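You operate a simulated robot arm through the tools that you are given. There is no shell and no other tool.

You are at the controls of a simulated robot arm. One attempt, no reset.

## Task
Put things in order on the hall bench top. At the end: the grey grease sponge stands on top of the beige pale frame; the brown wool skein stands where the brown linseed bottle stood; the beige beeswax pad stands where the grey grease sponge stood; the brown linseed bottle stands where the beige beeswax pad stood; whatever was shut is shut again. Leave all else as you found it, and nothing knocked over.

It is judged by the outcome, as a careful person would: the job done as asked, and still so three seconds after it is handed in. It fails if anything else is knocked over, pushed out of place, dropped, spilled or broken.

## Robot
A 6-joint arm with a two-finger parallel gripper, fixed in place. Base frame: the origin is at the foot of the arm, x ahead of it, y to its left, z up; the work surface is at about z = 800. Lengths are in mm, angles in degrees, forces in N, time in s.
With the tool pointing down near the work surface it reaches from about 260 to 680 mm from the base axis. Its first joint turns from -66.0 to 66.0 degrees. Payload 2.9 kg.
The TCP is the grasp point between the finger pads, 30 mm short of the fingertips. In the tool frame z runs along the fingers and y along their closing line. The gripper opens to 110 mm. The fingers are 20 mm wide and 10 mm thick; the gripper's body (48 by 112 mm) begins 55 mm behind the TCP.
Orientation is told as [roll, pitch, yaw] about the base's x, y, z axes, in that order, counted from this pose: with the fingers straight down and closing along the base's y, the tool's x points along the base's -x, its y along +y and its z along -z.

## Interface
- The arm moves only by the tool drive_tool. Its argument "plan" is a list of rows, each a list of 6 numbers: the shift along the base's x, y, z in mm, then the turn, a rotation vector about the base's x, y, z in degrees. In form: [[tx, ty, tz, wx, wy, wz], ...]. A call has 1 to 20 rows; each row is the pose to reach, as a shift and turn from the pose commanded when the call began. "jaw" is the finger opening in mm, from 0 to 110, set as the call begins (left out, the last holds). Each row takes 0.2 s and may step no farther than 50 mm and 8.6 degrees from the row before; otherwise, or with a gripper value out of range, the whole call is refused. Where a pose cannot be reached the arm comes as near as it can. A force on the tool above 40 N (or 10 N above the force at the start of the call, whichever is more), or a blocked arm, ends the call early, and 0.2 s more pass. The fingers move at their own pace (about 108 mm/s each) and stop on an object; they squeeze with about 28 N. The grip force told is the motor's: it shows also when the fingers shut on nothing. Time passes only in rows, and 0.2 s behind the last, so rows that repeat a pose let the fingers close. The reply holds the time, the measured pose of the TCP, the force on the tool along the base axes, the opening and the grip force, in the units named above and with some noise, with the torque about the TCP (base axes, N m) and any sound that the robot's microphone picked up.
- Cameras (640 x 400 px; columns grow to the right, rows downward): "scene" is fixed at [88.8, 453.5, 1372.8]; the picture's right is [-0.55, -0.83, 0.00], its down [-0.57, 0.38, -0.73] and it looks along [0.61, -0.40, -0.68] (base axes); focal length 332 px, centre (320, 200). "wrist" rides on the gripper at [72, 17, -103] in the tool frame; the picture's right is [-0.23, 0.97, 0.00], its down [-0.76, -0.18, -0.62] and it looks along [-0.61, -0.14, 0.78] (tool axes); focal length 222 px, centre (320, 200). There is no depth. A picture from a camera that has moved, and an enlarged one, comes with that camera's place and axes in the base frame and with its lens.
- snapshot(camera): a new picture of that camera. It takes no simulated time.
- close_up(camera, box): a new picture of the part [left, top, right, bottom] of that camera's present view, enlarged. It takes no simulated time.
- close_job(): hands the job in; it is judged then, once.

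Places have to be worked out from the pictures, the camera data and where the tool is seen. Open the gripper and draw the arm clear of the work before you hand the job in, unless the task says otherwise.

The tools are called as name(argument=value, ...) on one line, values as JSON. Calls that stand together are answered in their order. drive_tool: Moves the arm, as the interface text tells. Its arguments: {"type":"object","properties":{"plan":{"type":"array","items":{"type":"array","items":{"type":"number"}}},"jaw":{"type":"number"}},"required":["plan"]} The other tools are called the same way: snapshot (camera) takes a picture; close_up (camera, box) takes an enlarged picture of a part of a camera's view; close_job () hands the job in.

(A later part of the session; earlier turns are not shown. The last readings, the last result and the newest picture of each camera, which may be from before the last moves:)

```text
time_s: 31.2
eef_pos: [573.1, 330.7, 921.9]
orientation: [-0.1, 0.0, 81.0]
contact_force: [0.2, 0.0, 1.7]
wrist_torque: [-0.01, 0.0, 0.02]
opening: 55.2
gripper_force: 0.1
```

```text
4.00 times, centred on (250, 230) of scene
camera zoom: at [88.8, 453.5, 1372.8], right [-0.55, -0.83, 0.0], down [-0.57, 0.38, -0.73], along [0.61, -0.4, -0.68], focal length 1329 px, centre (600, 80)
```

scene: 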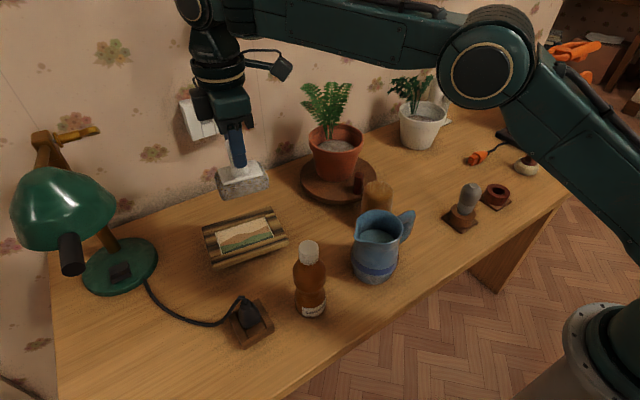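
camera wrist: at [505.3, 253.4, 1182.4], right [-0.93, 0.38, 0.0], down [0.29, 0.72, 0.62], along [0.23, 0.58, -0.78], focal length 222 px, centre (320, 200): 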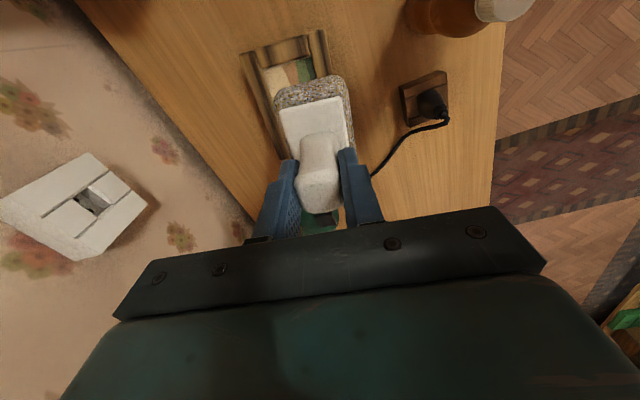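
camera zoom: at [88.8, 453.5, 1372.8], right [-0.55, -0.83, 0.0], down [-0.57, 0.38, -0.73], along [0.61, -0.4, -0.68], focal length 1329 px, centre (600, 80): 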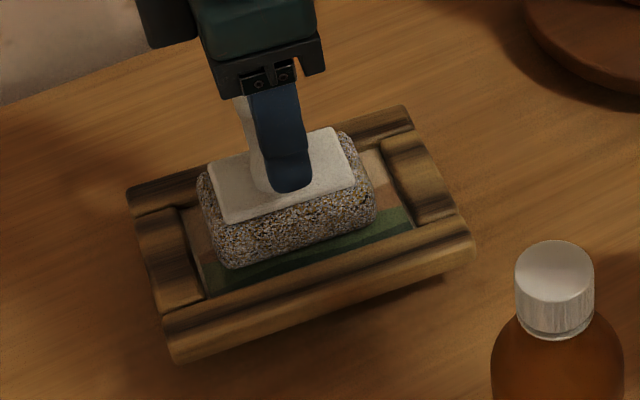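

The sponge stands on its own in the frame. I raise straight up and travel back along the front of the bench toward the beeswax pad.

drive_tool(plan=[[0, 0, 40, 0, 0, 0], [0, 0, 85, 0, 0, 0], [-15, -5, 125, 0, 0, -5], [-45, -18, 148, 0, 0, -13], [-85, -40, 150, 0, 0, -21], [-122, -70, 150, 0, 0, -29], [-150, -108, 150, 0, 0, -37], [-168, -153, 150, 0, 0, -45], [-175, -201, 150, 0, 0, -53], [-176, -250, 150, 0, 0, -61], [-176, -299, 150, 0, 0, -69], [-176, -348, 150, 0, 0, -77], [-176, -397, 150, 0, 0, -81], [-178, -446, 150, 0, 0, -81], [-182, -495, 150, 0, 0, -81], [-188, -543, 145, 0, 0, -81], [-195, -590, 140, 0, 0, -81], [-198, -638, 130, 0, 0, -81], [-197, -686, 115, 0, 0, -81], [-193, -730, 100, 0, 0, -81]])

snapshot(camera="wrist")

snapshot(camera="scene")

```text
refused: row 19 steps farther than a row can; nothing moved
```

```text
taken
camera wrist: at [546.2, 262.6, 1025.1], right [-0.93, 0.38, 0.0], down [0.29, 0.72, 0.62], along [0.23, 0.58, -0.78], focal length 222 px, centre (320, 200)
```

wrist: 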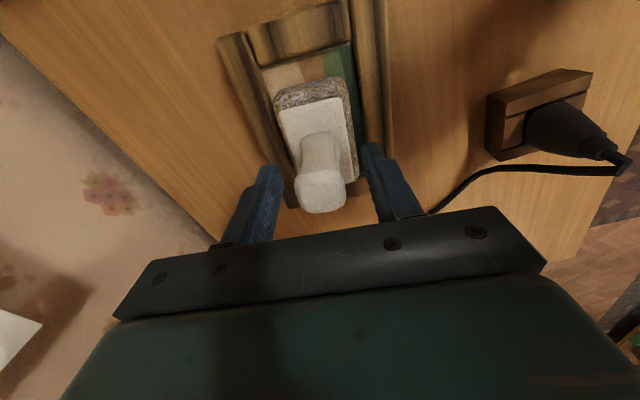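

```text
taken
```

scene: 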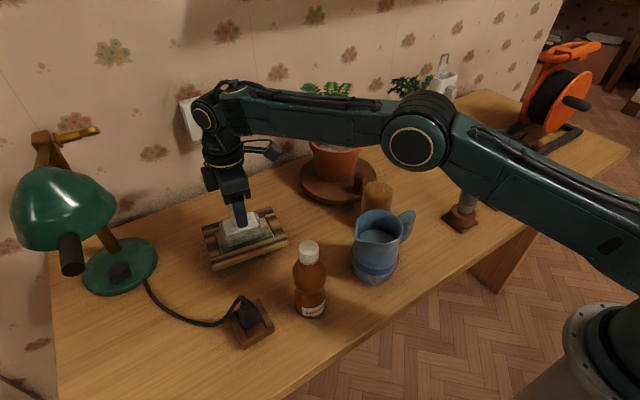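

One step was slightly too long, so nothing moved; the sponge sits well in the frame. I resend the route with that step shortened.

drive_tool(plan=[[0, 0, 40, 0, 0, 0], [0, 0, 85, 0, 0, 0], [-15, -5, 125, 0, 0, -5], [-45, -18, 148, 0, 0, -13], [-85, -40, 150, 0, 0, -21], [-122, -70, 150, 0, 0, -29], [-150, -108, 150, 0, 0, -37], [-168, -153, 150, 0, 0, -45], [-175, -201, 150, 0, 0, -53], [-176, -250, 150, 0, 0, -61], [-176, -299, 150, 0, 0, -69], [-176, -348, 150, 0, 0, -77], [-176, -397, 150, 0, 0, -81], [-178, -446, 150, 0, 0, -81], [-182, -495, 150, 0, 0, -81], [-188, -543, 145, 0, 0, -81], [-195, -590, 140, 0, 0, -81], [-198, -635, 132, 0, 0, -81], [-197, -680, 118, 0, 0, -81], [-193, -722, 100, 0, 0, -81]])

snapshot(camera="wrist")

snapshot(camera="scene")

```text
time_s: 35.4
eef_pos: [380.5, -392.5, 1022.3]
orientation: [0.0, -0.1, 0.0]
contact_force: [-0.2, -0.1, 0.5]
wrist_torque: [0.02, -0.02, 0.0]
opening: 55.2
gripper_force: 0.1
```

```text
taken
camera wrist: at [308.5, -374.8, 1126.2], right [0.23, 0.97, 0.0], down [0.76, -0.18, 0.62], along [0.61, -0.14, -0.78], focal length 222 px, centre (320, 200)
```

wrist: 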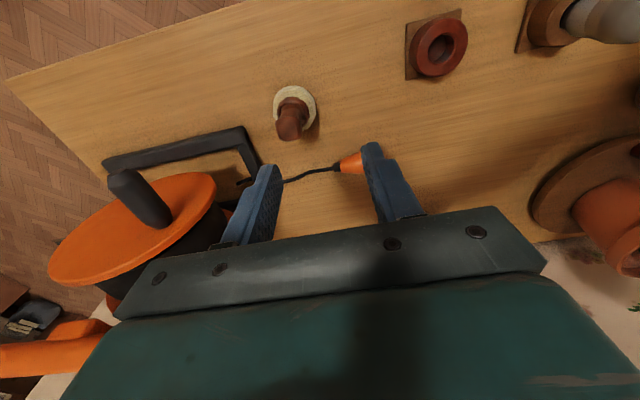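

```text
taken
```

scene: 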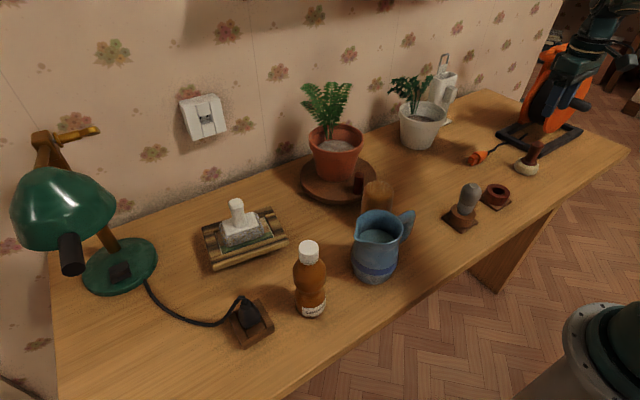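

The pad is in the wrist view just left of centre. I enlarge it to locate its base and handle.

close_up(camera="wrist", box=[240, 60, 360, 170])

close_up(camera="scene", box=[490, 120, 570, 200])

close_up(camera="scene", box=[190, 180, 310, 280])

```text
3.64 times, centred on (300, 115) of wrist
camera zoom: at [308.5, -374.8, 1126.2], right [0.23, 0.97, 0.0], down [0.76, -0.18, 0.62], along [0.61, -0.14, -0.78], focal length 808 px, centre (393, 509)
```

zoom: 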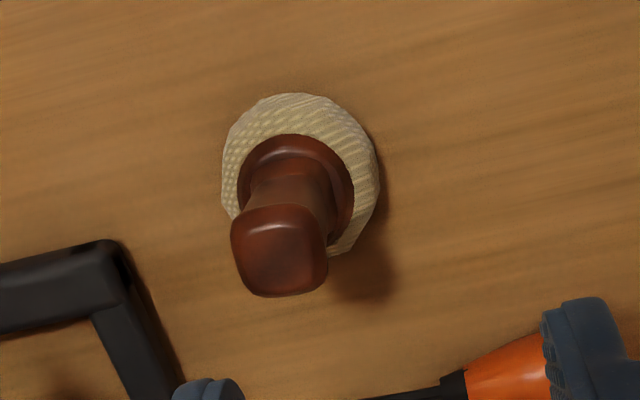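

```text
5.00 times, centred on (530, 160) of scene
camera zoom: at [88.8, 453.5, 1372.8], right [-0.55, -0.83, 0.0], down [-0.57, 0.38, -0.73], along [0.61, -0.4, -0.68], focal length 1661 px, centre (-730, 400)
```

zoom: 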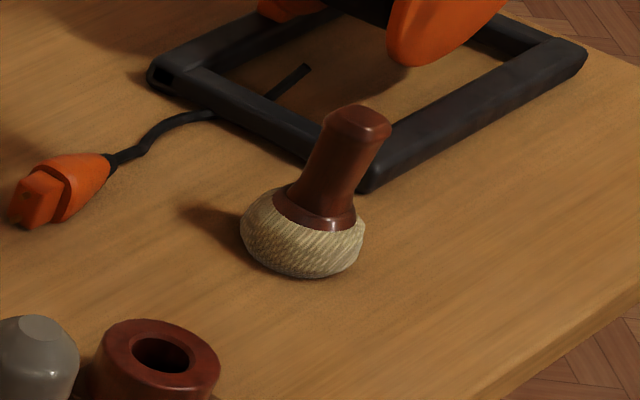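

```text
4.00 times, centred on (250, 230) of scene
camera zoom: at [88.8, 453.5, 1372.8], right [-0.55, -0.83, 0.0], down [-0.57, 0.38, -0.73], along [0.61, -0.4, -0.68], focal length 1329 px, centre (600, 80)
```

zoom: 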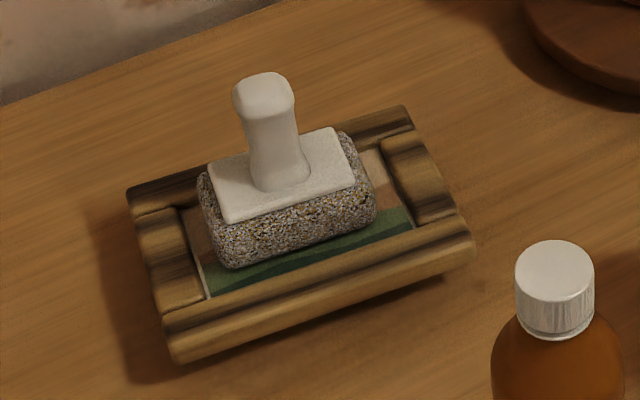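

The pad's base is centred at about (390, -429), diameter about 59 mm, with the handle top near z=888. I move over it with a small -8° yaw to match its handle, then come down partway to check.

drive_tool(plan=[[4, -18, -15, 0, 0, -4], [9, -37, -30, 0, 0, -8], [9, -37, -55, 0, 0, -8], [9, -37, -75, 0, 0, -8], [9, -37, -75, 0, 0, -8]], jaw=60)

snapshot(camera="wrist")

close_up(camera="scene", box=[480, 60, 620, 190])

```text
time_s: 36.6
eef_pos: [389.5, -427.6, 947.7]
orientation: [-0.1, -0.1, -8.0]
contact_force: [-0.6, 0.1, -0.1]
wrist_torque: [0.0, 0.0, 0.03]
opening: 60.0
gripper_force: 0.1
```

```text
taken
camera wrist: at [320.3, -399.5, 1051.2], right [0.36, 0.93, 0.0], down [0.73, -0.28, 0.62], along [0.58, -0.22, -0.78], focal length 222 px, centre (320, 200)
```

wrist: 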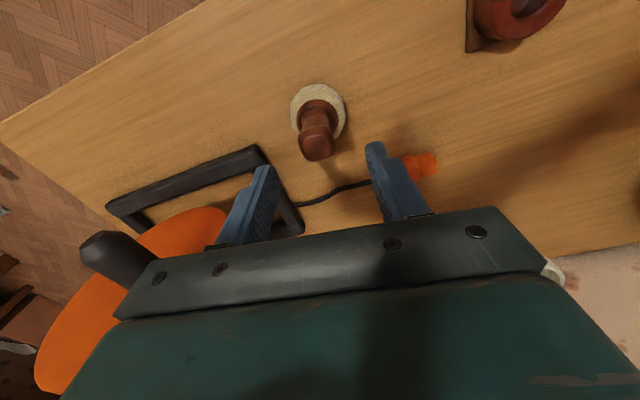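

```text
3.08 times, centred on (550, 125) of scene
camera zoom: at [88.8, 453.5, 1372.8], right [-0.55, -0.83, 0.0], down [-0.57, 0.38, -0.73], along [0.61, -0.4, -0.68], focal length 1022 px, centre (-388, 431)
```

zoom: 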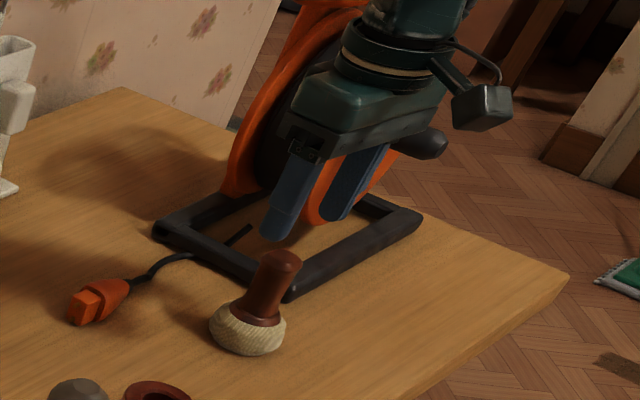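

The handle lies between the fingers at about (389.5, -429). I lower to z≈884 to hold the upper handle, then close.

drive_tool(plan=[[0, -1, -20, 0, 0, 0], [0, -1, -40, 0, 0, 0], [0, -1, -54, 0, 0, 0], [0, -1, -63, 0, 0, 0], [0, -1, -63, 0, 0, 0]])

close_up(camera="wrist", box=[220, 50, 420, 240])

close_up(camera="scene", box=[480, 80, 600, 190])

```text
time_s: 37.8
eef_pos: [389.6, -428.5, 884.0]
orientation: [0.0, 0.0, -7.9]
contact_force: [0.6, -0.3, 1.1]
wrist_torque: [0.01, 0.02, -0.03]
opening: 60.2
gripper_force: 0.0
```

```text
2.11 times, centred on (320, 145) of wrist
camera zoom: at [320.6, -401.1, 986.9], right [0.36, 0.93, 0.0], down [0.73, -0.28, 0.62], along [0.58, -0.22, -0.78], focal length 468 px, centre (320, 316)
```

zoom: 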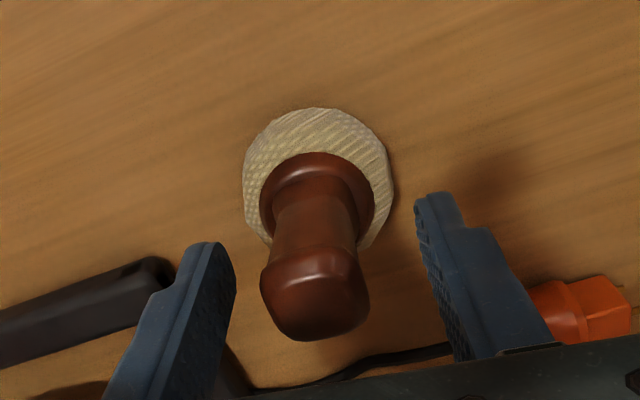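

```text
3.64 times, centred on (540, 135) of scene
camera zoom: at [88.8, 453.5, 1372.8], right [-0.55, -0.83, 0.0], down [-0.57, 0.38, -0.73], along [0.61, -0.4, -0.68], focal length 1208 px, centre (-480, 436)
```

zoom: 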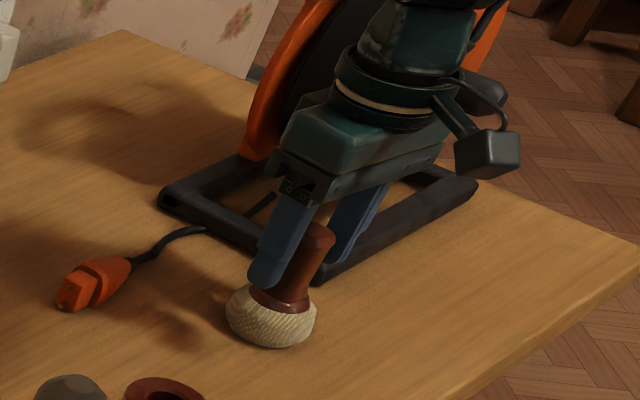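

Aligned and clear of the reel frame. I close on the handle and make a small test lift.

drive_tool(plan=[[0, 0, 0, 0, 0, 0], [0, 0, 0, 0, 0, 0], [0, 0, 0, 0, 0, 0], [0, 0, 0, 0, 0, 0]], jaw=0)

close_up(camera="wrist", box=[220, 50, 420, 240])

drive_tool(plan=[[0, 0, 3, 0, 0, 0], [0, 0, 6, 0, 0, 0], [0, 0, 10, 0, 0, 0], [0, 0, 15, 0, 0, 0], [0, 0, 15, 0, 0, 0]])

close_up(camera="wrist", box=[220, 50, 420, 240])

```text
time_s: 38.8
eef_pos: [389.0, -427.8, 884.7]
orientation: [0.0, -0.1, -7.9]
contact_force: [-0.8, 0.0, 0.3]
wrist_torque: [0.06, 0.02, 0.0]
opening: 25.3
gripper_force: 28.2
```

```text
2.11 times, centred on (320, 145) of wrist
camera zoom: at [320.6, -401.1, 987.2], right [0.36, 0.93, 0.0], down [0.73, -0.28, 0.62], along [0.58, -0.22, -0.78], focal length 468 px, centre (320, 316)
```

zoom: 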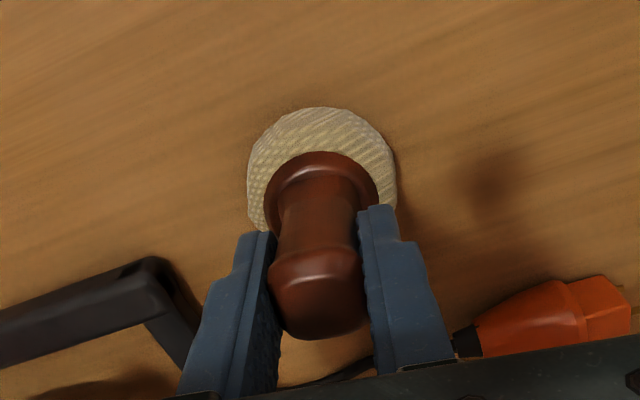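

```text
time_s: 40.0
eef_pos: [388.7, -427.5, 900.4]
orientation: [0.0, 0.0, -8.0]
contact_force: [-0.1, -0.8, -1.2]
wrist_torque: [0.02, 0.0, -0.01]
opening: 25.5
gripper_force: 27.9
```

```text
2.11 times, centred on (320, 145) of wrist
camera zoom: at [320.3, -401.3, 1003.2], right [0.36, 0.93, 0.0], down [0.73, -0.28, 0.62], along [0.58, -0.22, -0.78], focal length 468 px, centre (320, 316)
```

zoom: 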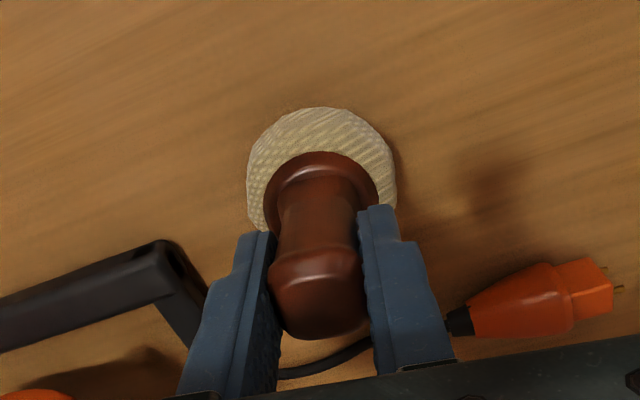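

The pad is held securely, with its bottom about 84.5 mm below the TCP. I lift it and carry it to the sponge's old spot at (530, -149.5).

drive_tool(plan=[[0, 0, 15, 0, 0, 0], [2, 4, 40, 0, 0, 0], [10, 20, 62, 0, 0, 0], [25, 50, 72, 0, 0, 0], [43, 85, 75, 0, 0, 0], [61, 120, 75, 0, 0, 0], [79, 155, 75, 0, 0, 0], [97, 190, 75, 0, 0, 0], [113, 222, 75, 0, 0, 0], [127, 250, 75, 0, 0, 0], [136, 268, 72, 0, 0, 0], [141, 278, 64, 0, 0, 0], [141, 278, 52, 0, 0, 0], [141, 278, 45, 0, 0, 0], [141, 278, 45, 0, 0, 0]])

snapshot(camera="wrist")

snapshot(camera="scene")

```text
time_s: 43.2
eef_pos: [530.4, -150.8, 943.2]
orientation: [0.0, -0.1, -8.1]
contact_force: [-0.2, 0.8, -0.9]
wrist_torque: [0.01, -0.01, -0.01]
opening: 25.4
gripper_force: 27.6
```

```text
taken
camera wrist: at [461.9, -123.3, 1046.8], right [0.36, 0.93, 0.0], down [0.73, -0.28, 0.62], along [0.58, -0.22, -0.78], focal length 222 px, centre (320, 200)
```

wrist: 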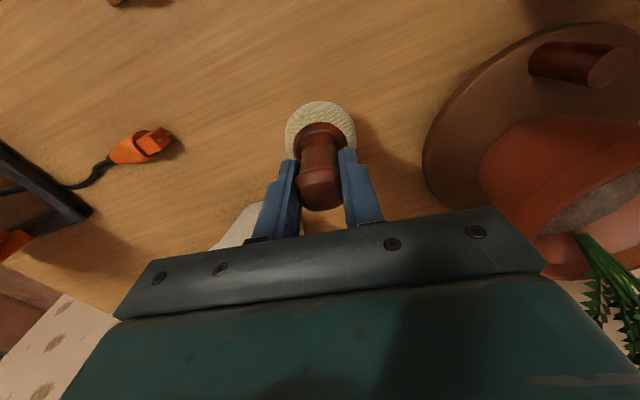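

```text
taken
```

scene: 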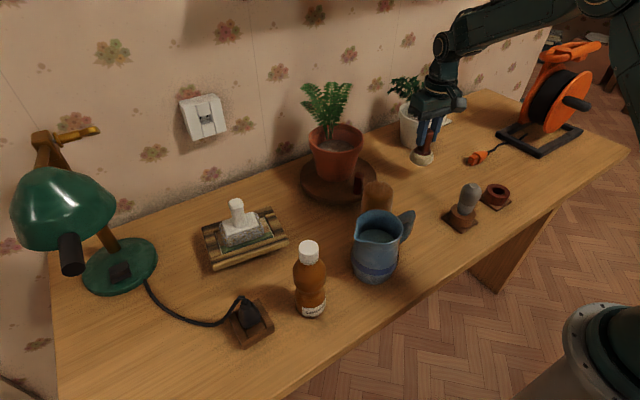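

The pad hangs over the sponge's old spot at (530.4, -150.8). I lower it, slowing just before the expected contact at TCP z≈884.5.

drive_tool(plan=[[0, 1, -18, 0, 0, 0], [0, 1, -36, 0, 0, 0], [0, 1, -48, 0, 0, 0], [0, 1, -55, 0, 0, 0], [0, 1, -58, 0, 0, 0], [0, 1, -60, 0, 0, 0]])

close_up(camera="scene", box=[380, 100, 480, 200])

```text
time_s: 44.6
eef_pos: [529.0, -149.2, 884.1]
orientation: [0.0, -0.1, -8.0]
contact_force: [-0.7, -0.7, -0.7]
wrist_torque: [0.01, 0.0, 0.0]
opening: 25.4
gripper_force: 28.2
```

```text
4.00 times, centred on (430, 150) of scene
camera zoom: at [88.8, 453.5, 1372.8], right [-0.55, -0.83, 0.0], down [-0.57, 0.38, -0.73], along [0.61, -0.4, -0.68], focal length 1329 px, centre (-120, 400)
```

zoom: 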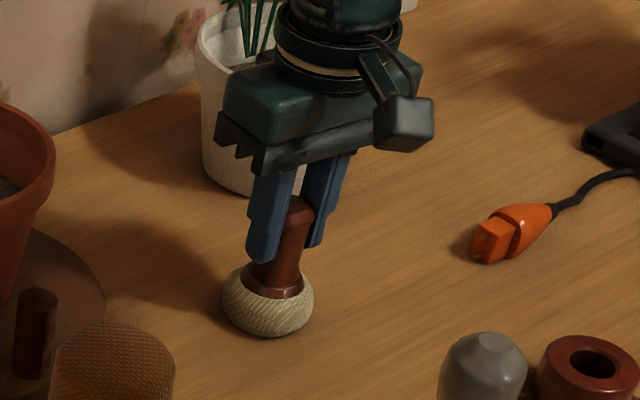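

The pad is right at the surface with no load showing yet. I ease down another 2 mm in 1 mm steps to feel contact.

drive_tool(plan=[[0, 0, -1, 0, 0, 0], [0, 0, -2, 0, 0, 0]])

```text
time_s: 45.2
eef_pos: [530.4, -150.3, 883.5]
orientation: [0.0, 0.0, -8.0]
contact_force: [-7.3, 3.8, 15.6]
wrist_torque: [0.15, 0.41, -0.06]
opening: 25.4
gripper_force: 28.1
```

Contact is confirmed at 15.6 N. I relieve it slightly, open the fingers, and check before raising.

drive_tool(plan=[[0, 0, 1, 0, 0, 0], [0, 0, 1.2, 0, 0, 0]])

drive_tool(plan=[[0, 0, 0, 0, 0, 0], [0, 0, 0, 0, 0, 0], [0, 0, 0, 0, 0, 0]], jaw=60)

snapshot(camera="wrist")

close_up(camera="scene", box=[380, 100, 480, 200])

```text
time_s: 45.8
eef_pos: [530.0, -151.1, 883.8]
orientation: [0.1, -0.1, -8.0]
contact_force: [-0.5, 2.0, 7.4]
wrist_torque: [0.04, -0.04, 0.04]
opening: 25.4
gripper_force: 28.0
```

```text
time_s: 46.6
eef_pos: [529.5, -151.4, 884.3]
orientation: [0.0, 0.0, -8.0]
contact_force: [-0.1, -0.6, -0.5]
wrist_torque: [-0.02, -0.01, -0.03]
opening: 60.1
gripper_force: 0.0
```

```text
taken
camera wrist: at [461.3, -122.6, 986.9], right [0.36, 0.93, 0.0], down [0.73, -0.28, 0.62], along [0.58, -0.22, -0.78], focal length 222 px, centre (320, 200)
```

wrist: 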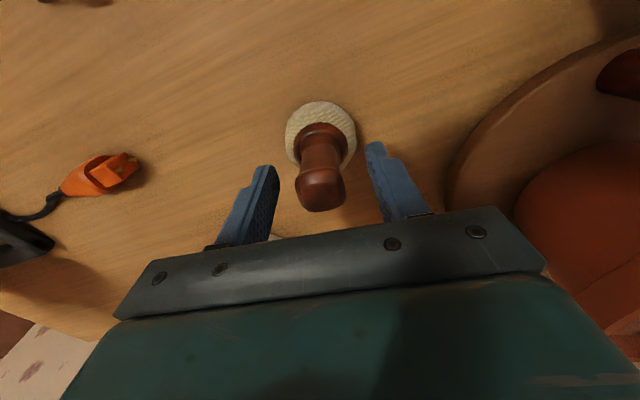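

```text
4.00 times, centred on (430, 150) of scene
camera zoom: at [88.8, 453.5, 1372.8], right [-0.55, -0.83, 0.0], down [-0.57, 0.38, -0.73], along [0.61, -0.4, -0.68], focal length 1329 px, centre (-120, 400)
```

zoom: 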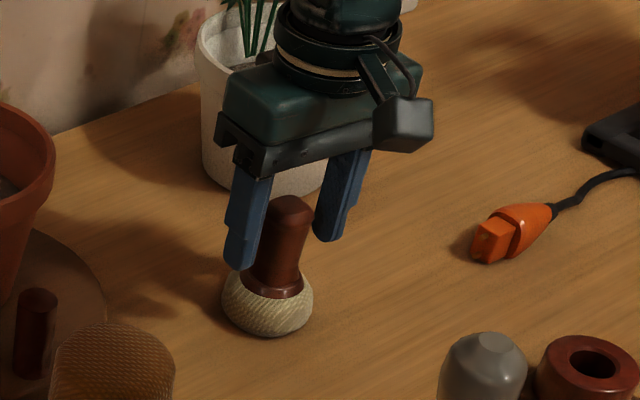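

The pad stands upright at the sponge's old spot. I raise clear and travel high to above the linseed bottle.

drive_tool(plan=[[0, 0, 30, 0, 0, 0], [0, 0, 70, 0, 0, 0], [-8, 5, 110, 0, 0, 0], [-30, 12, 145, 0, 0, 0], [-62, 25, 175, 0, 0, 0], [-95, 45, 198, 0, 0, 4], [-122, 78, 205, 0, 0, 8], [-135, 122, 205, 0, 0, 8], [-140, 168, 205, 0, 0, 8], [-142, 215, 205, 0, 0, 8], [-145, 262, 205, 0, 0, 8], [-150, 308, 205, 0, 0, 8], [-156, 354, 205, 0, 0, 8], [-162, 400, 205, 0, 0, 8], [-166, 430, 205, 0, 0, 8], [-167, 442, 205, 0, 0, 8], [-167, 442, 205, 0, 0, 8]], jaw=80)

snapshot(camera="wrist")

snapshot(camera="scene")

```text
time_s: 50.2
eef_pos: [362.0, 292.3, 1087.8]
orientation: [0.0, 0.0, -0.1]
contact_force: [-0.1, 0.3, -0.5]
wrist_torque: [-0.06, 0.03, -0.01]
opening: 80.0
gripper_force: 0.1
```

```text
taken
camera wrist: at [290.2, 309.0, 1192.5], right [0.23, 0.97, 0.0], down [0.76, -0.18, 0.62], along [0.61, -0.14, -0.78], focal length 222 px, centre (320, 200)
```

wrist: 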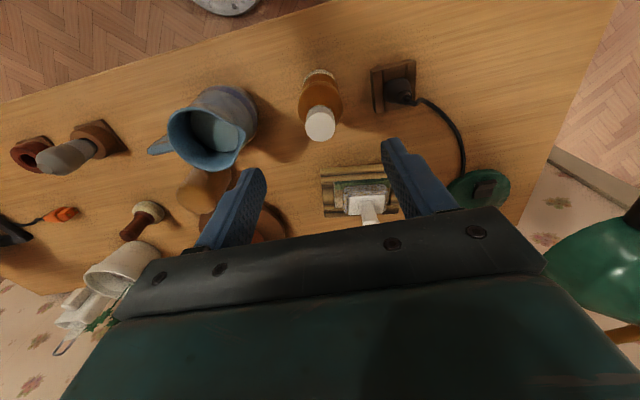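

```text
taken
```

scene: 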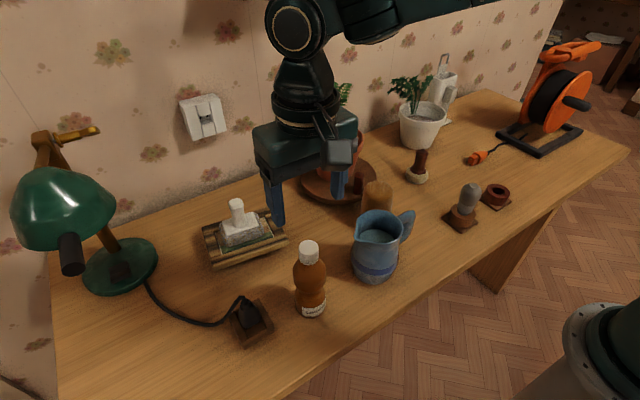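

close_up(camera="wrist", box=[270, 50, 370, 160])

close_up(camera="scene", box=[270, 230, 350, 330])

```text
3.64 times, centred on (320, 105) of wrist
camera zoom: at [290.2, 309.0, 1192.5], right [0.23, 0.97, 0.0], down [0.76, -0.18, 0.62], along [0.61, -0.14, -0.78], focal length 808 px, centre (320, 546)
```

zoom: 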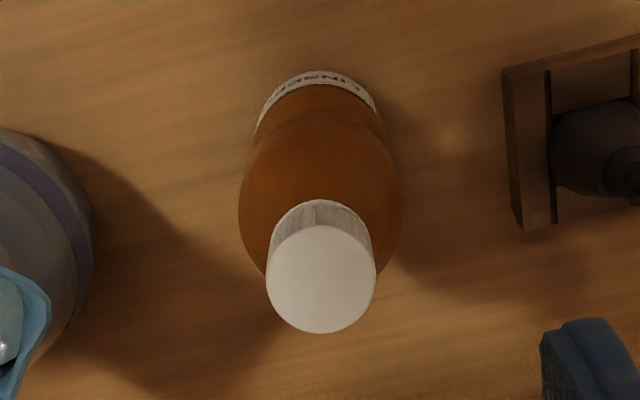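

```text
4.00 times, centred on (310, 280) of scene
camera zoom: at [88.8, 453.5, 1372.8], right [-0.55, -0.83, 0.0], down [-0.57, 0.38, -0.73], along [0.61, -0.4, -0.68], focal length 1329 px, centre (360, -120)
```

zoom: 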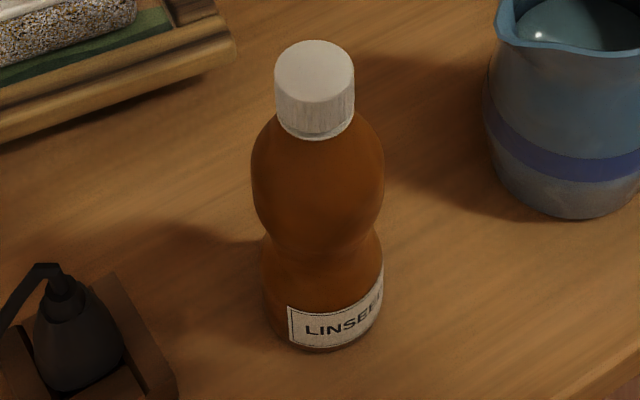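

Triangulating both views puts the bottle axis at about (370.5, 288.4), with the cap top near z=969, widest bulge 57 mm at z≈895 and a waist at about 853. A straight-down grip would hit the cap with the palm. I will tilt the tool 45° and come in radially from the base side, so first I back off and turn to azimuth 38°.

drive_tool(plan=[[-12, -12, 0, 0, 0, 7.6], [-25, -23, 0, 0, 0, 15.2], [-37, -35, 0, 0, 0, 22.8], [-50, -46, 0, 0, 0, 30.4], [-62, -58, 0, 0, 0, 37.9], [-62, -58, 0, 0, 0, 37.9]], jaw=92)

drive_tool(plan=[[0, 0, 0, 4.6, -5.9, 0], [0, 0, 0, 9.2, -11.8, 0], [0, 0, 0, 13.8, -17.75, 0], [0, 0, 0, 18.4, -23.7, 0], [0, 0, 0, 23.0, -29.6, 0], [0, 0, 0, 27.6, -35.5, 0], [0, 0, 0, 27.6, -35.5, 0]])

snapshot(camera="wrist")

snapshot(camera="scene")

```text
time_s: 51.6
eef_pos: [299.5, 234.3, 1090.3]
orientation: [0.0, 0.0, 38.0]
contact_force: [-0.5, 0.1, 0.1]
wrist_torque: [0.01, -0.02, 0.02]
opening: 92.1
gripper_force: 0.0
```

```text
time_s: 53.2
eef_pos: [301.1, 233.5, 1088.4]
orientation: [-0.1, -45.0, 37.9]
contact_force: [0.4, 0.0, 0.1]
wrist_torque: [-0.01, 0.01, 0.04]
opening: 92.2
gripper_force: 0.0
```

```text
taken
camera wrist: at [193.5, 171.7, 1109.6], right [-0.47, 0.87, 0.16], down [0.19, -0.08, 0.98], along [0.86, 0.49, -0.12], focal length 222 px, centre (320, 200)
```

wrist: 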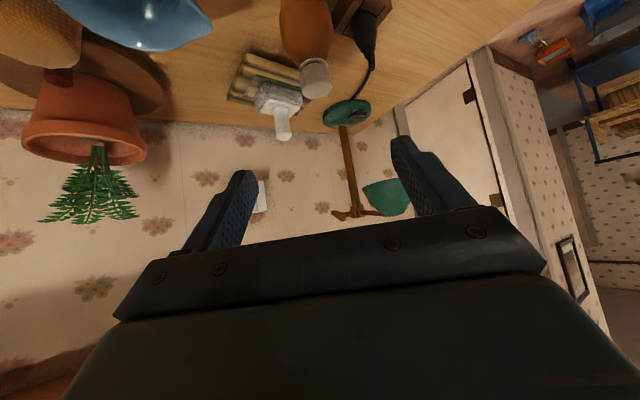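

```text
taken
```

scene: 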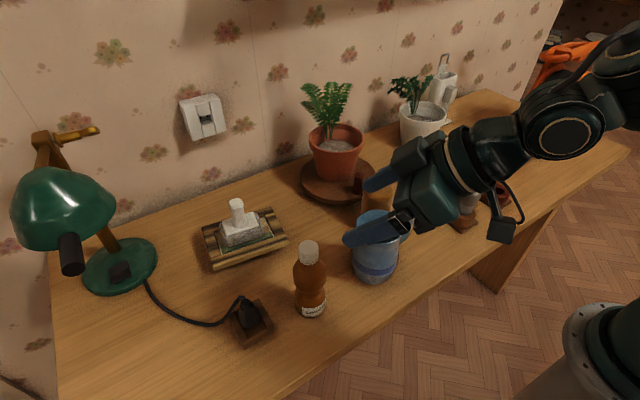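

The 45° tilt is reached. The jug's spout may reach toward y≈193, so I change the approach azimuth to 23° for more clearance and lower at the standoff.

drive_tool(plan=[[-6, 10, -15, 0, 0, -7.5], [-11.5, 20, -40, 0, 0, -15], [-11.5, 20, -75, 0, 0, -15], [-11.5, 20, -110, 0, 0, -15], [-11.5, 20, -130, 0, 0, -15], [-11.5, 20, -130, 0, 0, -15]])

snapshot(camera="wrist")

snapshot(camera="scene")

```text
time_s: 54.6
eef_pos: [289.1, 254.5, 957.4]
orientation: [-0.1, -45.0, 22.9]
contact_force: [0.0, -0.4, 0.8]
wrist_torque: [0.01, -0.01, -0.04]
opening: 91.9
gripper_force: 0.1
```

```text
taken
camera wrist: at [169.3, 222.8, 979.7], right [-0.23, 0.96, 0.16], down [0.16, -0.13, 0.98], along [0.96, 0.25, -0.12], focal length 222 px, centre (320, 200)
```

wrist: 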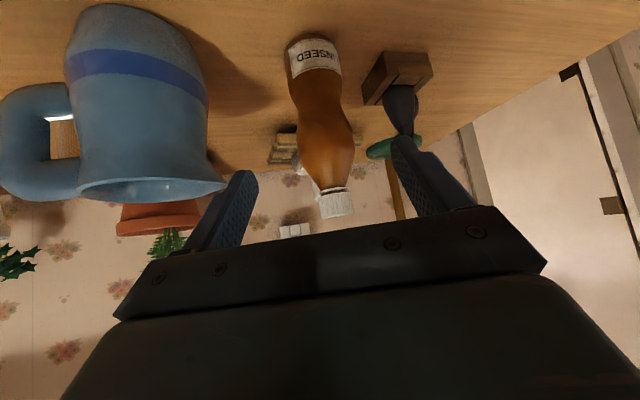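

```text
taken
```

scene: 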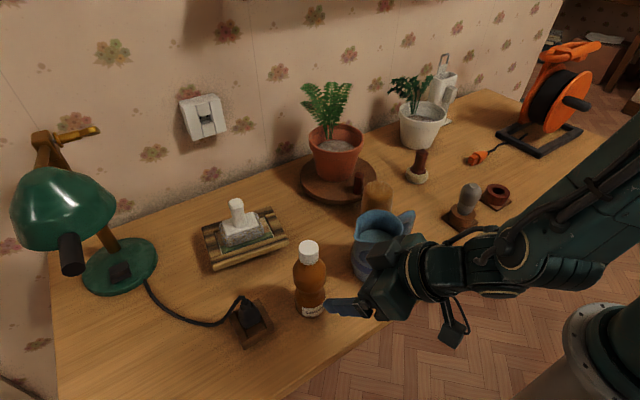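

This side view confirms the bulge at z≈896 and the axis near (370.5, 289.5), with the jug spout well outside the finger's path. I lower to z≈903 while still at the standoff.

drive_tool(plan=[[0, 0.5, -20, 0, 0, 0], [0, 1, -40, 0, 0, 0], [0, 1, -55, 0, 0, 0], [0, 1, -55, 0, 0, 0]])

snapshot(camera="wrist")

snapshot(camera="scene")

```text
time_s: 55.6
eef_pos: [289.2, 257.7, 903.3]
orientation: [0.0, -44.9, 22.8]
contact_force: [0.5, 0.2, 0.1]
wrist_torque: [0.01, 0.0, -0.01]
opening: 91.9
gripper_force: 0.1
```

```text
taken
camera wrist: at [169.8, 224.6, 925.6], right [-0.23, 0.96, 0.16], down [0.16, -0.12, 0.98], along [0.96, 0.25, -0.13], focal length 222 px, centre (320, 200)
```

wrist: 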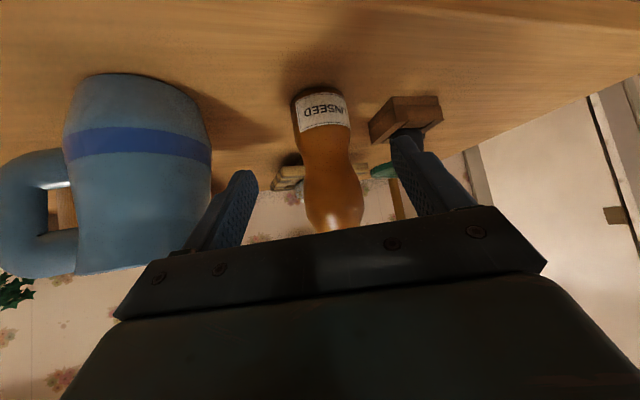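

```text
taken
```

scene: 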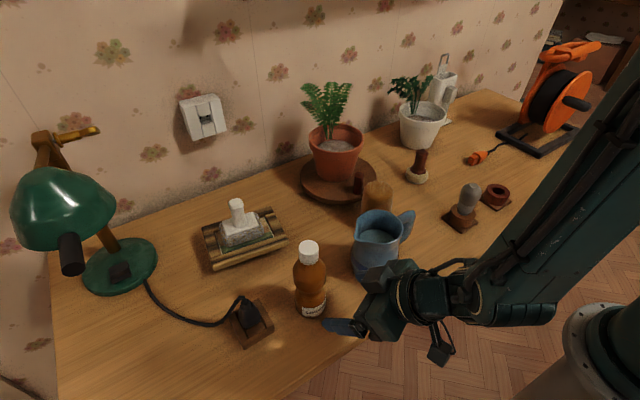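

The bottle's bulge sits exactly on the approach line in the view (column 335, as computed for a centred target). I move forward in small steps, with the force limit as a guard.

drive_tool(plan=[[9, 4, 0, 0, 0, 0], [22, 9.4, 0, 0, 0, 0], [37, 15.7, 0, 0, 0, 0], [50, 21.2, 0, 0, 0, 0], [50, 21.2, 0, 0, 0, 0]])

snapshot(camera="wrist")

close_up(camera="scene", box=[260, 220, 460, 370])

```text
time_s: 56.8
eef_pos: [339.8, 278.8, 903.4]
orientation: [0.0, -44.9, 22.8]
contact_force: [-0.3, -0.1, 0.1]
wrist_torque: [-0.05, -0.01, -0.01]
opening: 91.9
gripper_force: 0.0
```

```text
taken
camera wrist: at [218.9, 245.5, 925.3], right [-0.23, 0.96, 0.16], down [0.16, -0.13, 0.98], along [0.96, 0.25, -0.12], focal length 222 px, centre (320, 200)
```

wrist: 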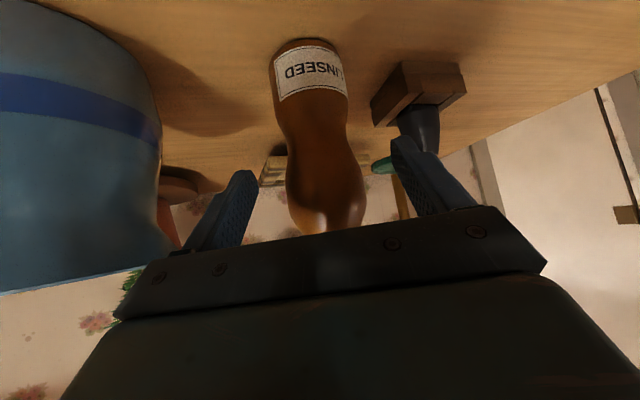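

```text
2.67 times, centred on (360, 295) of scene
camera zoom: at [88.8, 453.5, 1372.8], right [-0.55, -0.83, 0.0], down [-0.57, 0.38, -0.73], along [0.61, -0.4, -0.68], focal length 886 px, centre (213, -53)
```

zoom: 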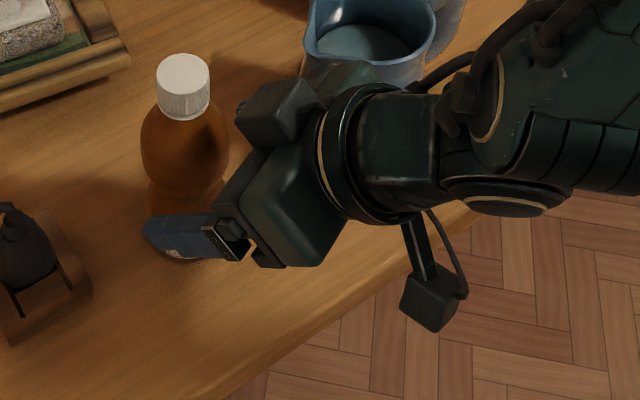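

The bottle is still centred between the fingers, and the box on the gripper's upper side will pass well above the cap. I advance the last 26 mm.

drive_tool(plan=[[7, 3, 0, 0, 0, 0], [14, 6, 0, 0, 0, 0], [20, 8.5, 0, 0, 0, 0], [23.6, 10, 0, 0, 0, 0], [23.6, 10, 0, 0, 0, 0]])

snapshot(camera="wrist")

close_up(camera="scene", box=[260, 220, 420, 340])

```text
time_s: 58.0
eef_pos: [362.9, 285.6, 903.8]
orientation: [0.0, -45.0, 22.9]
contact_force: [-0.6, -0.3, -0.4]
wrist_torque: [-0.01, 0.03, -0.04]
opening: 92.3
gripper_force: 0.1
```

```text
taken
camera wrist: at [243.3, 253.7, 925.9], right [-0.23, 0.96, 0.16], down [0.16, -0.13, 0.98], along [0.96, 0.25, -0.12], focal length 222 px, centre (320, 200)
```

wrist: 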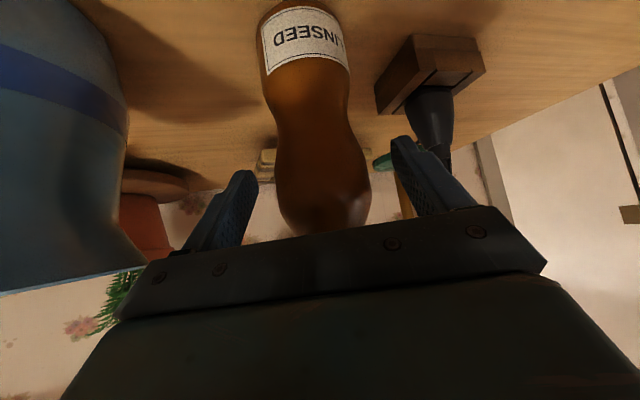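

```text
3.33 times, centred on (340, 280) of scene
camera zoom: at [88.8, 453.5, 1372.8], right [-0.55, -0.83, 0.0], down [-0.57, 0.38, -0.73], along [0.61, -0.4, -0.68], focal length 1108 px, centre (253, -67)
```

zoom: 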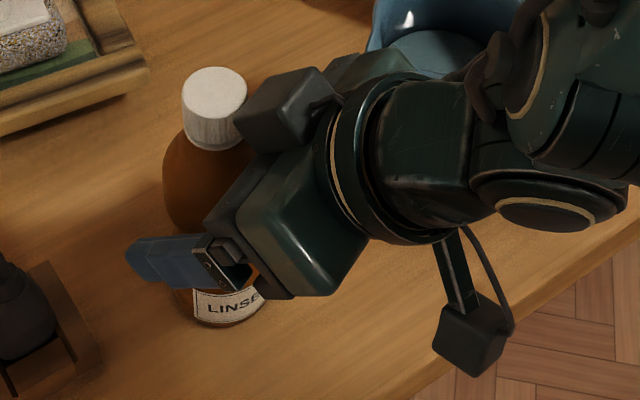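

No contact so far and the bulge is centred. I close on the bottle.

drive_tool(plan=[[0, 0, 0, 0, 0, 0], [0, 0, 0, 0, 0, 0], [0, 0, 0, 0, 0, 0], [0, 0, 0, 0, 0, 0]], jaw=0)

snapshot(camera="wrist")

close_up(camera="scene", box=[260, 220, 420, 340])

```text
time_s: 59.0
eef_pos: [363.2, 286.2, 903.6]
orientation: [0.0, -45.0, 23.0]
contact_force: [0.6, 0.2, -0.5]
wrist_torque: [0.01, -0.08, 0.03]
opening: 52.2
gripper_force: 27.8
```

```text
taken
camera wrist: at [243.2, 253.8, 925.9], right [-0.23, 0.96, 0.16], down [0.16, -0.13, 0.98], along [0.96, 0.25, -0.12], focal length 222 px, centre (320, 200)
```

wrist: 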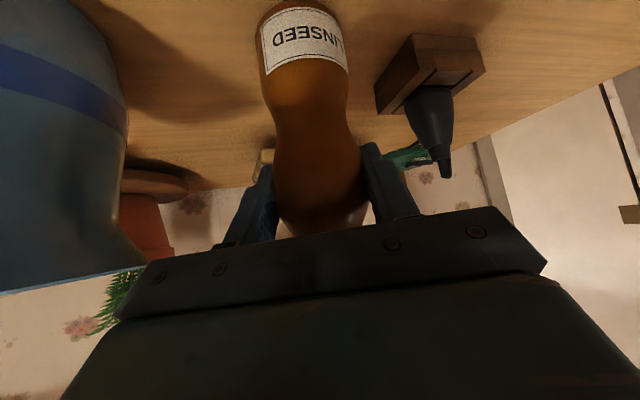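

```text
3.33 times, centred on (340, 280) of scene
camera zoom: at [88.8, 453.5, 1372.8], right [-0.55, -0.83, 0.0], down [-0.57, 0.38, -0.73], along [0.61, -0.4, -0.68], focal length 1108 px, centre (253, -67)
```

zoom: 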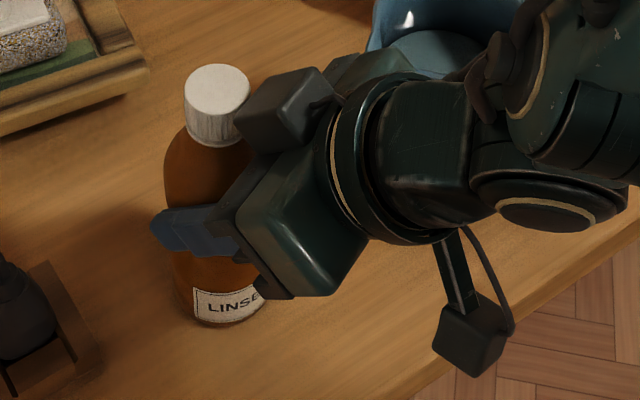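

The bottle is gripped at 52 mm with 28 N and has barely shifted. I make a slow test lift.

drive_tool(plan=[[0, 0, 3, 0, 0, 0], [0, 0, 7, 0, 0, 0], [0, 0, 12, 0, 0, 0], [0, 0, 18, 0, 0, 0], [0, 0, 18, 0, 0, 0]])

snapshot(camera="wrist")

close_up(camera="scene", box=[260, 200, 420, 340])

```text
time_s: 60.2
eef_pos: [362.2, 286.7, 921.9]
orientation: [0.0, -44.9, 22.9]
contact_force: [0.5, -0.5, -2.1]
wrist_torque: [-0.02, 0.0, -0.01]
opening: 52.6
gripper_force: 27.6
```

```text
taken
camera wrist: at [242.4, 253.8, 943.5], right [-0.23, 0.96, 0.16], down [0.16, -0.13, 0.98], along [0.96, 0.25, -0.12], focal length 222 px, centre (320, 200)
```

wrist: 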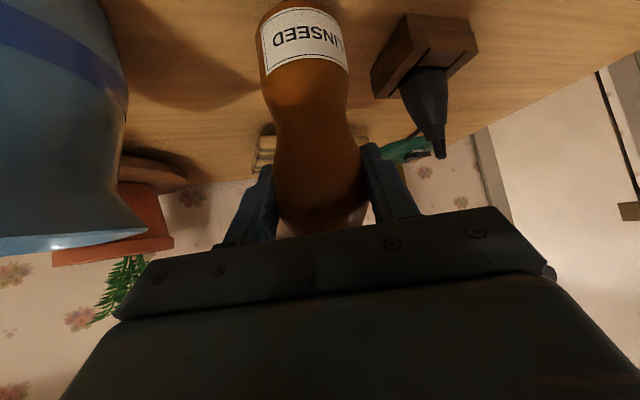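

```text
2.86 times, centred on (340, 270) of scene
camera zoom: at [88.9, 453.5, 1372.8], right [-0.55, -0.83, 0.0], down [-0.57, 0.38, -0.73], along [0.61, -0.4, -0.68], focal length 949 px, centre (263, 0)
```

zoom: 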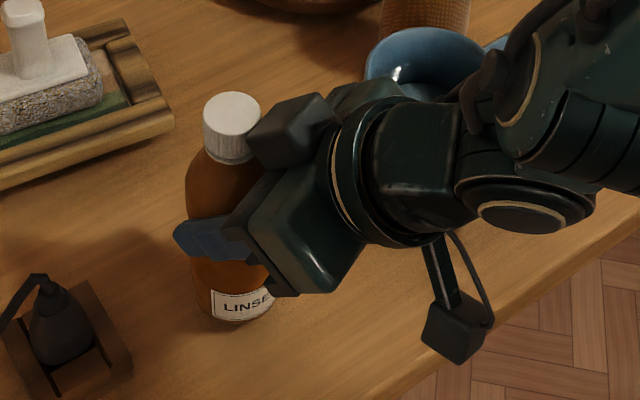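

The grip holds with no slip; the bottle weighs about 2 N and its bottom hangs about 103.6 mm below the TCP. I raise it high and draw it back to a 430 mm radius before swinging across.

drive_tool(plan=[[0, 0, 12, 0, 0, 0], [0, 0, 35, 0, 0, 0], [-2, -2, 68, 0, 0, 0], [-8, -6, 105, 0, 0, 0], [-15, -12, 135, 0, 0, 0], [-22, -18, 150, 0, 0, 0], [-25, -20, 155, 0, 0, 0], [-25, -20, 155, 0, 0, 0]])

snapshot(camera="wrist")

snapshot(camera="scene")

```text
time_s: 62.0
eef_pos: [338.5, 266.7, 1077.9]
orientation: [0.0, -45.1, 23.0]
contact_force: [-1.2, 0.4, -2.5]
wrist_torque: [-0.03, 0.03, -0.01]
opening: 52.2
gripper_force: 28.1
```

```text
taken
camera wrist: at [218.7, 234.4, 1098.9], right [-0.23, 0.96, 0.16], down [0.16, -0.12, 0.98], along [0.96, 0.25, -0.12], focal length 222 px, centre (320, 200)
```

wrist: 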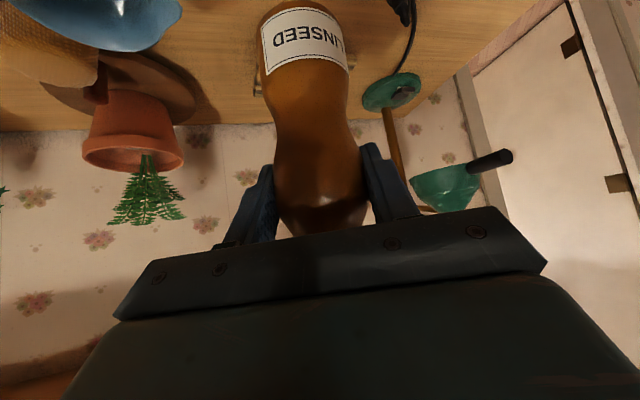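

```text
taken
```

scene: 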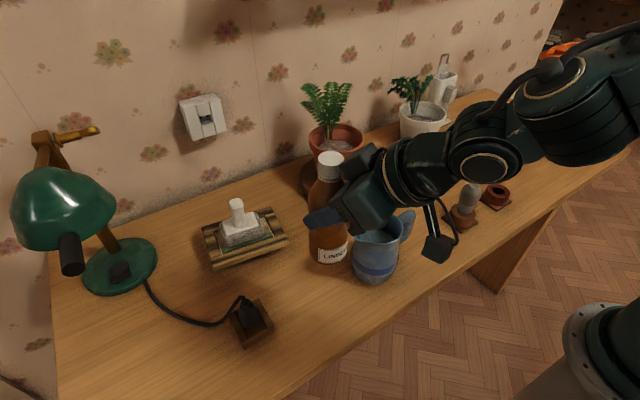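

The bottle is unmoved in the grip and its bottom is at about 974, above everything on the arc. I swing it along the 430 mm radius toward the pad's old spot, turning with the base.

drive_tool(plan=[[12.9, -17.5, 0, 0, 0, -2.3], [24.7, -35.0, 0, 0, 0, -4.5], [45.8, -72.1, 0, 0, 0, -9.1], [63.2, -111.2, 0, 0, 0, -13.6], [76.6, -151.8, 0, 0, 0, -18.1], [85.9, -193.5, 0, 0, 0, -22.7], [91, -236, 0, 0, 0, -27.2], [91.8, -278.8, 0, 0, 0, -31.7], [88.4, -321.4, 0, 0, 0, -36.2], [80.8, -363.5, 0, 0, 0, -40.8], [69, -404.6, 0, 0, 0, -45.3], [53.3, -444.3, 0, 0, 0, -49.8], [33.6, -482.3, 0, 0, 0, -54.4], [10.3, -518.2, 0, 0, 0, -58.9], [-16.4, -551.5, 0, 0, 0, -63.4], [-33, -568, 0, 0, 0, -66], [-46.4, -582, 0, 0, 0, -68], [-46.4, -582, 0, 0, 0, -68]])

snapshot(camera="wrist")

snapshot(camera="scene")

```text
time_s: 65.8
eef_pos: [291.2, -313.8, 1074.4]
orientation: [0.0, -45.0, -45.1]
contact_force: [0.1, 0.2, -2.1]
wrist_torque: [0.02, 0.03, -0.03]
opening: 52.4
gripper_force: 27.7
```

```text
taken
camera wrist: at [215.7, -213.6, 1096.7], right [0.8, 0.57, 0.16], down [-0.06, -0.2, 0.98], along [0.59, -0.8, -0.12], focal length 222 px, centre (320, 200)
```

wrist: 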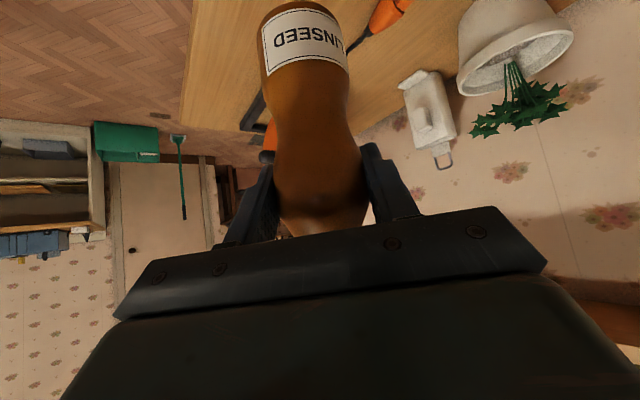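

```text
taken
```

scene: 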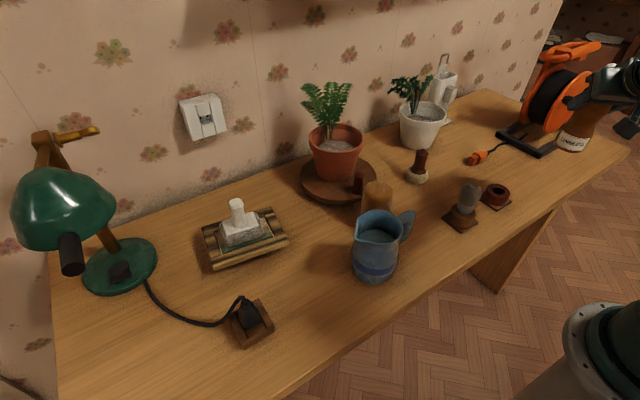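

The bottle is steady. I move out to above the pad's old spot (389, -430) and come down to leave about 35 mm under the bottle.

drive_tool(plan=[[15, -18, 0, 0, 0, 0], [38, -45, -5, 0, 0, 0], [62, -73, -15, 0, 0, 0], [80, -94, -35, 0, 0, 0], [90, -106, -62, 0, 0, 0], [91.7, -108.3, -92, 0, 0, 0], [91.7, -108.3, -118, 0, 0, 0], [91.7, -108.3, -137, 0, 0, 0], [91.7, -108.3, -137, 0, 0, 0]])

snapshot(camera="wrist")

close_up(camera="scene", box=[460, 50, 640, 220])

```text
time_s: 67.8
eef_pos: [382.1, -425.6, 938.7]
orientation: [0.0, -45.0, -45.1]
contact_force: [0.7, 0.1, -1.7]
wrist_torque: [0.03, -0.03, 0.02]
opening: 52.1
gripper_force: 28.1
```

```text
taken
camera wrist: at [307.9, -324.6, 960.1], right [0.8, 0.57, 0.16], down [-0.06, -0.19, 0.98], along [0.59, -0.8, -0.12], focal length 222 px, centre (320, 200)
```

wrist: 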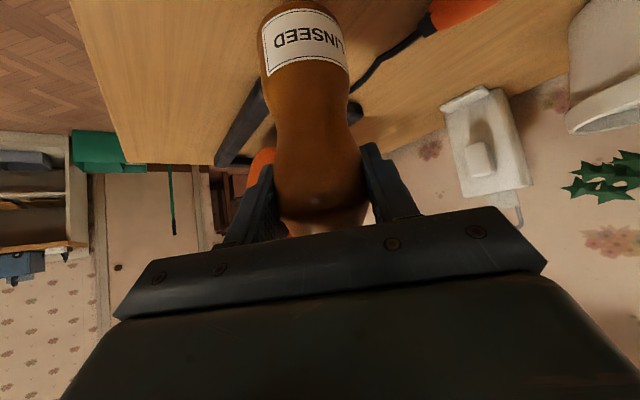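

```text
2.35 times, centred on (550, 135) of scene
camera zoom: at [88.9, 453.4, 1372.8], right [-0.55, -0.83, 0.0], down [-0.57, 0.38, -0.73], along [0.61, -0.4, -0.68], focal length 782 px, centre (-221, 353)
```

zoom: 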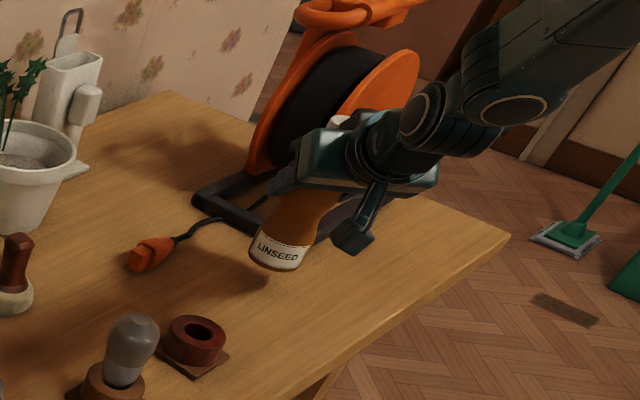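

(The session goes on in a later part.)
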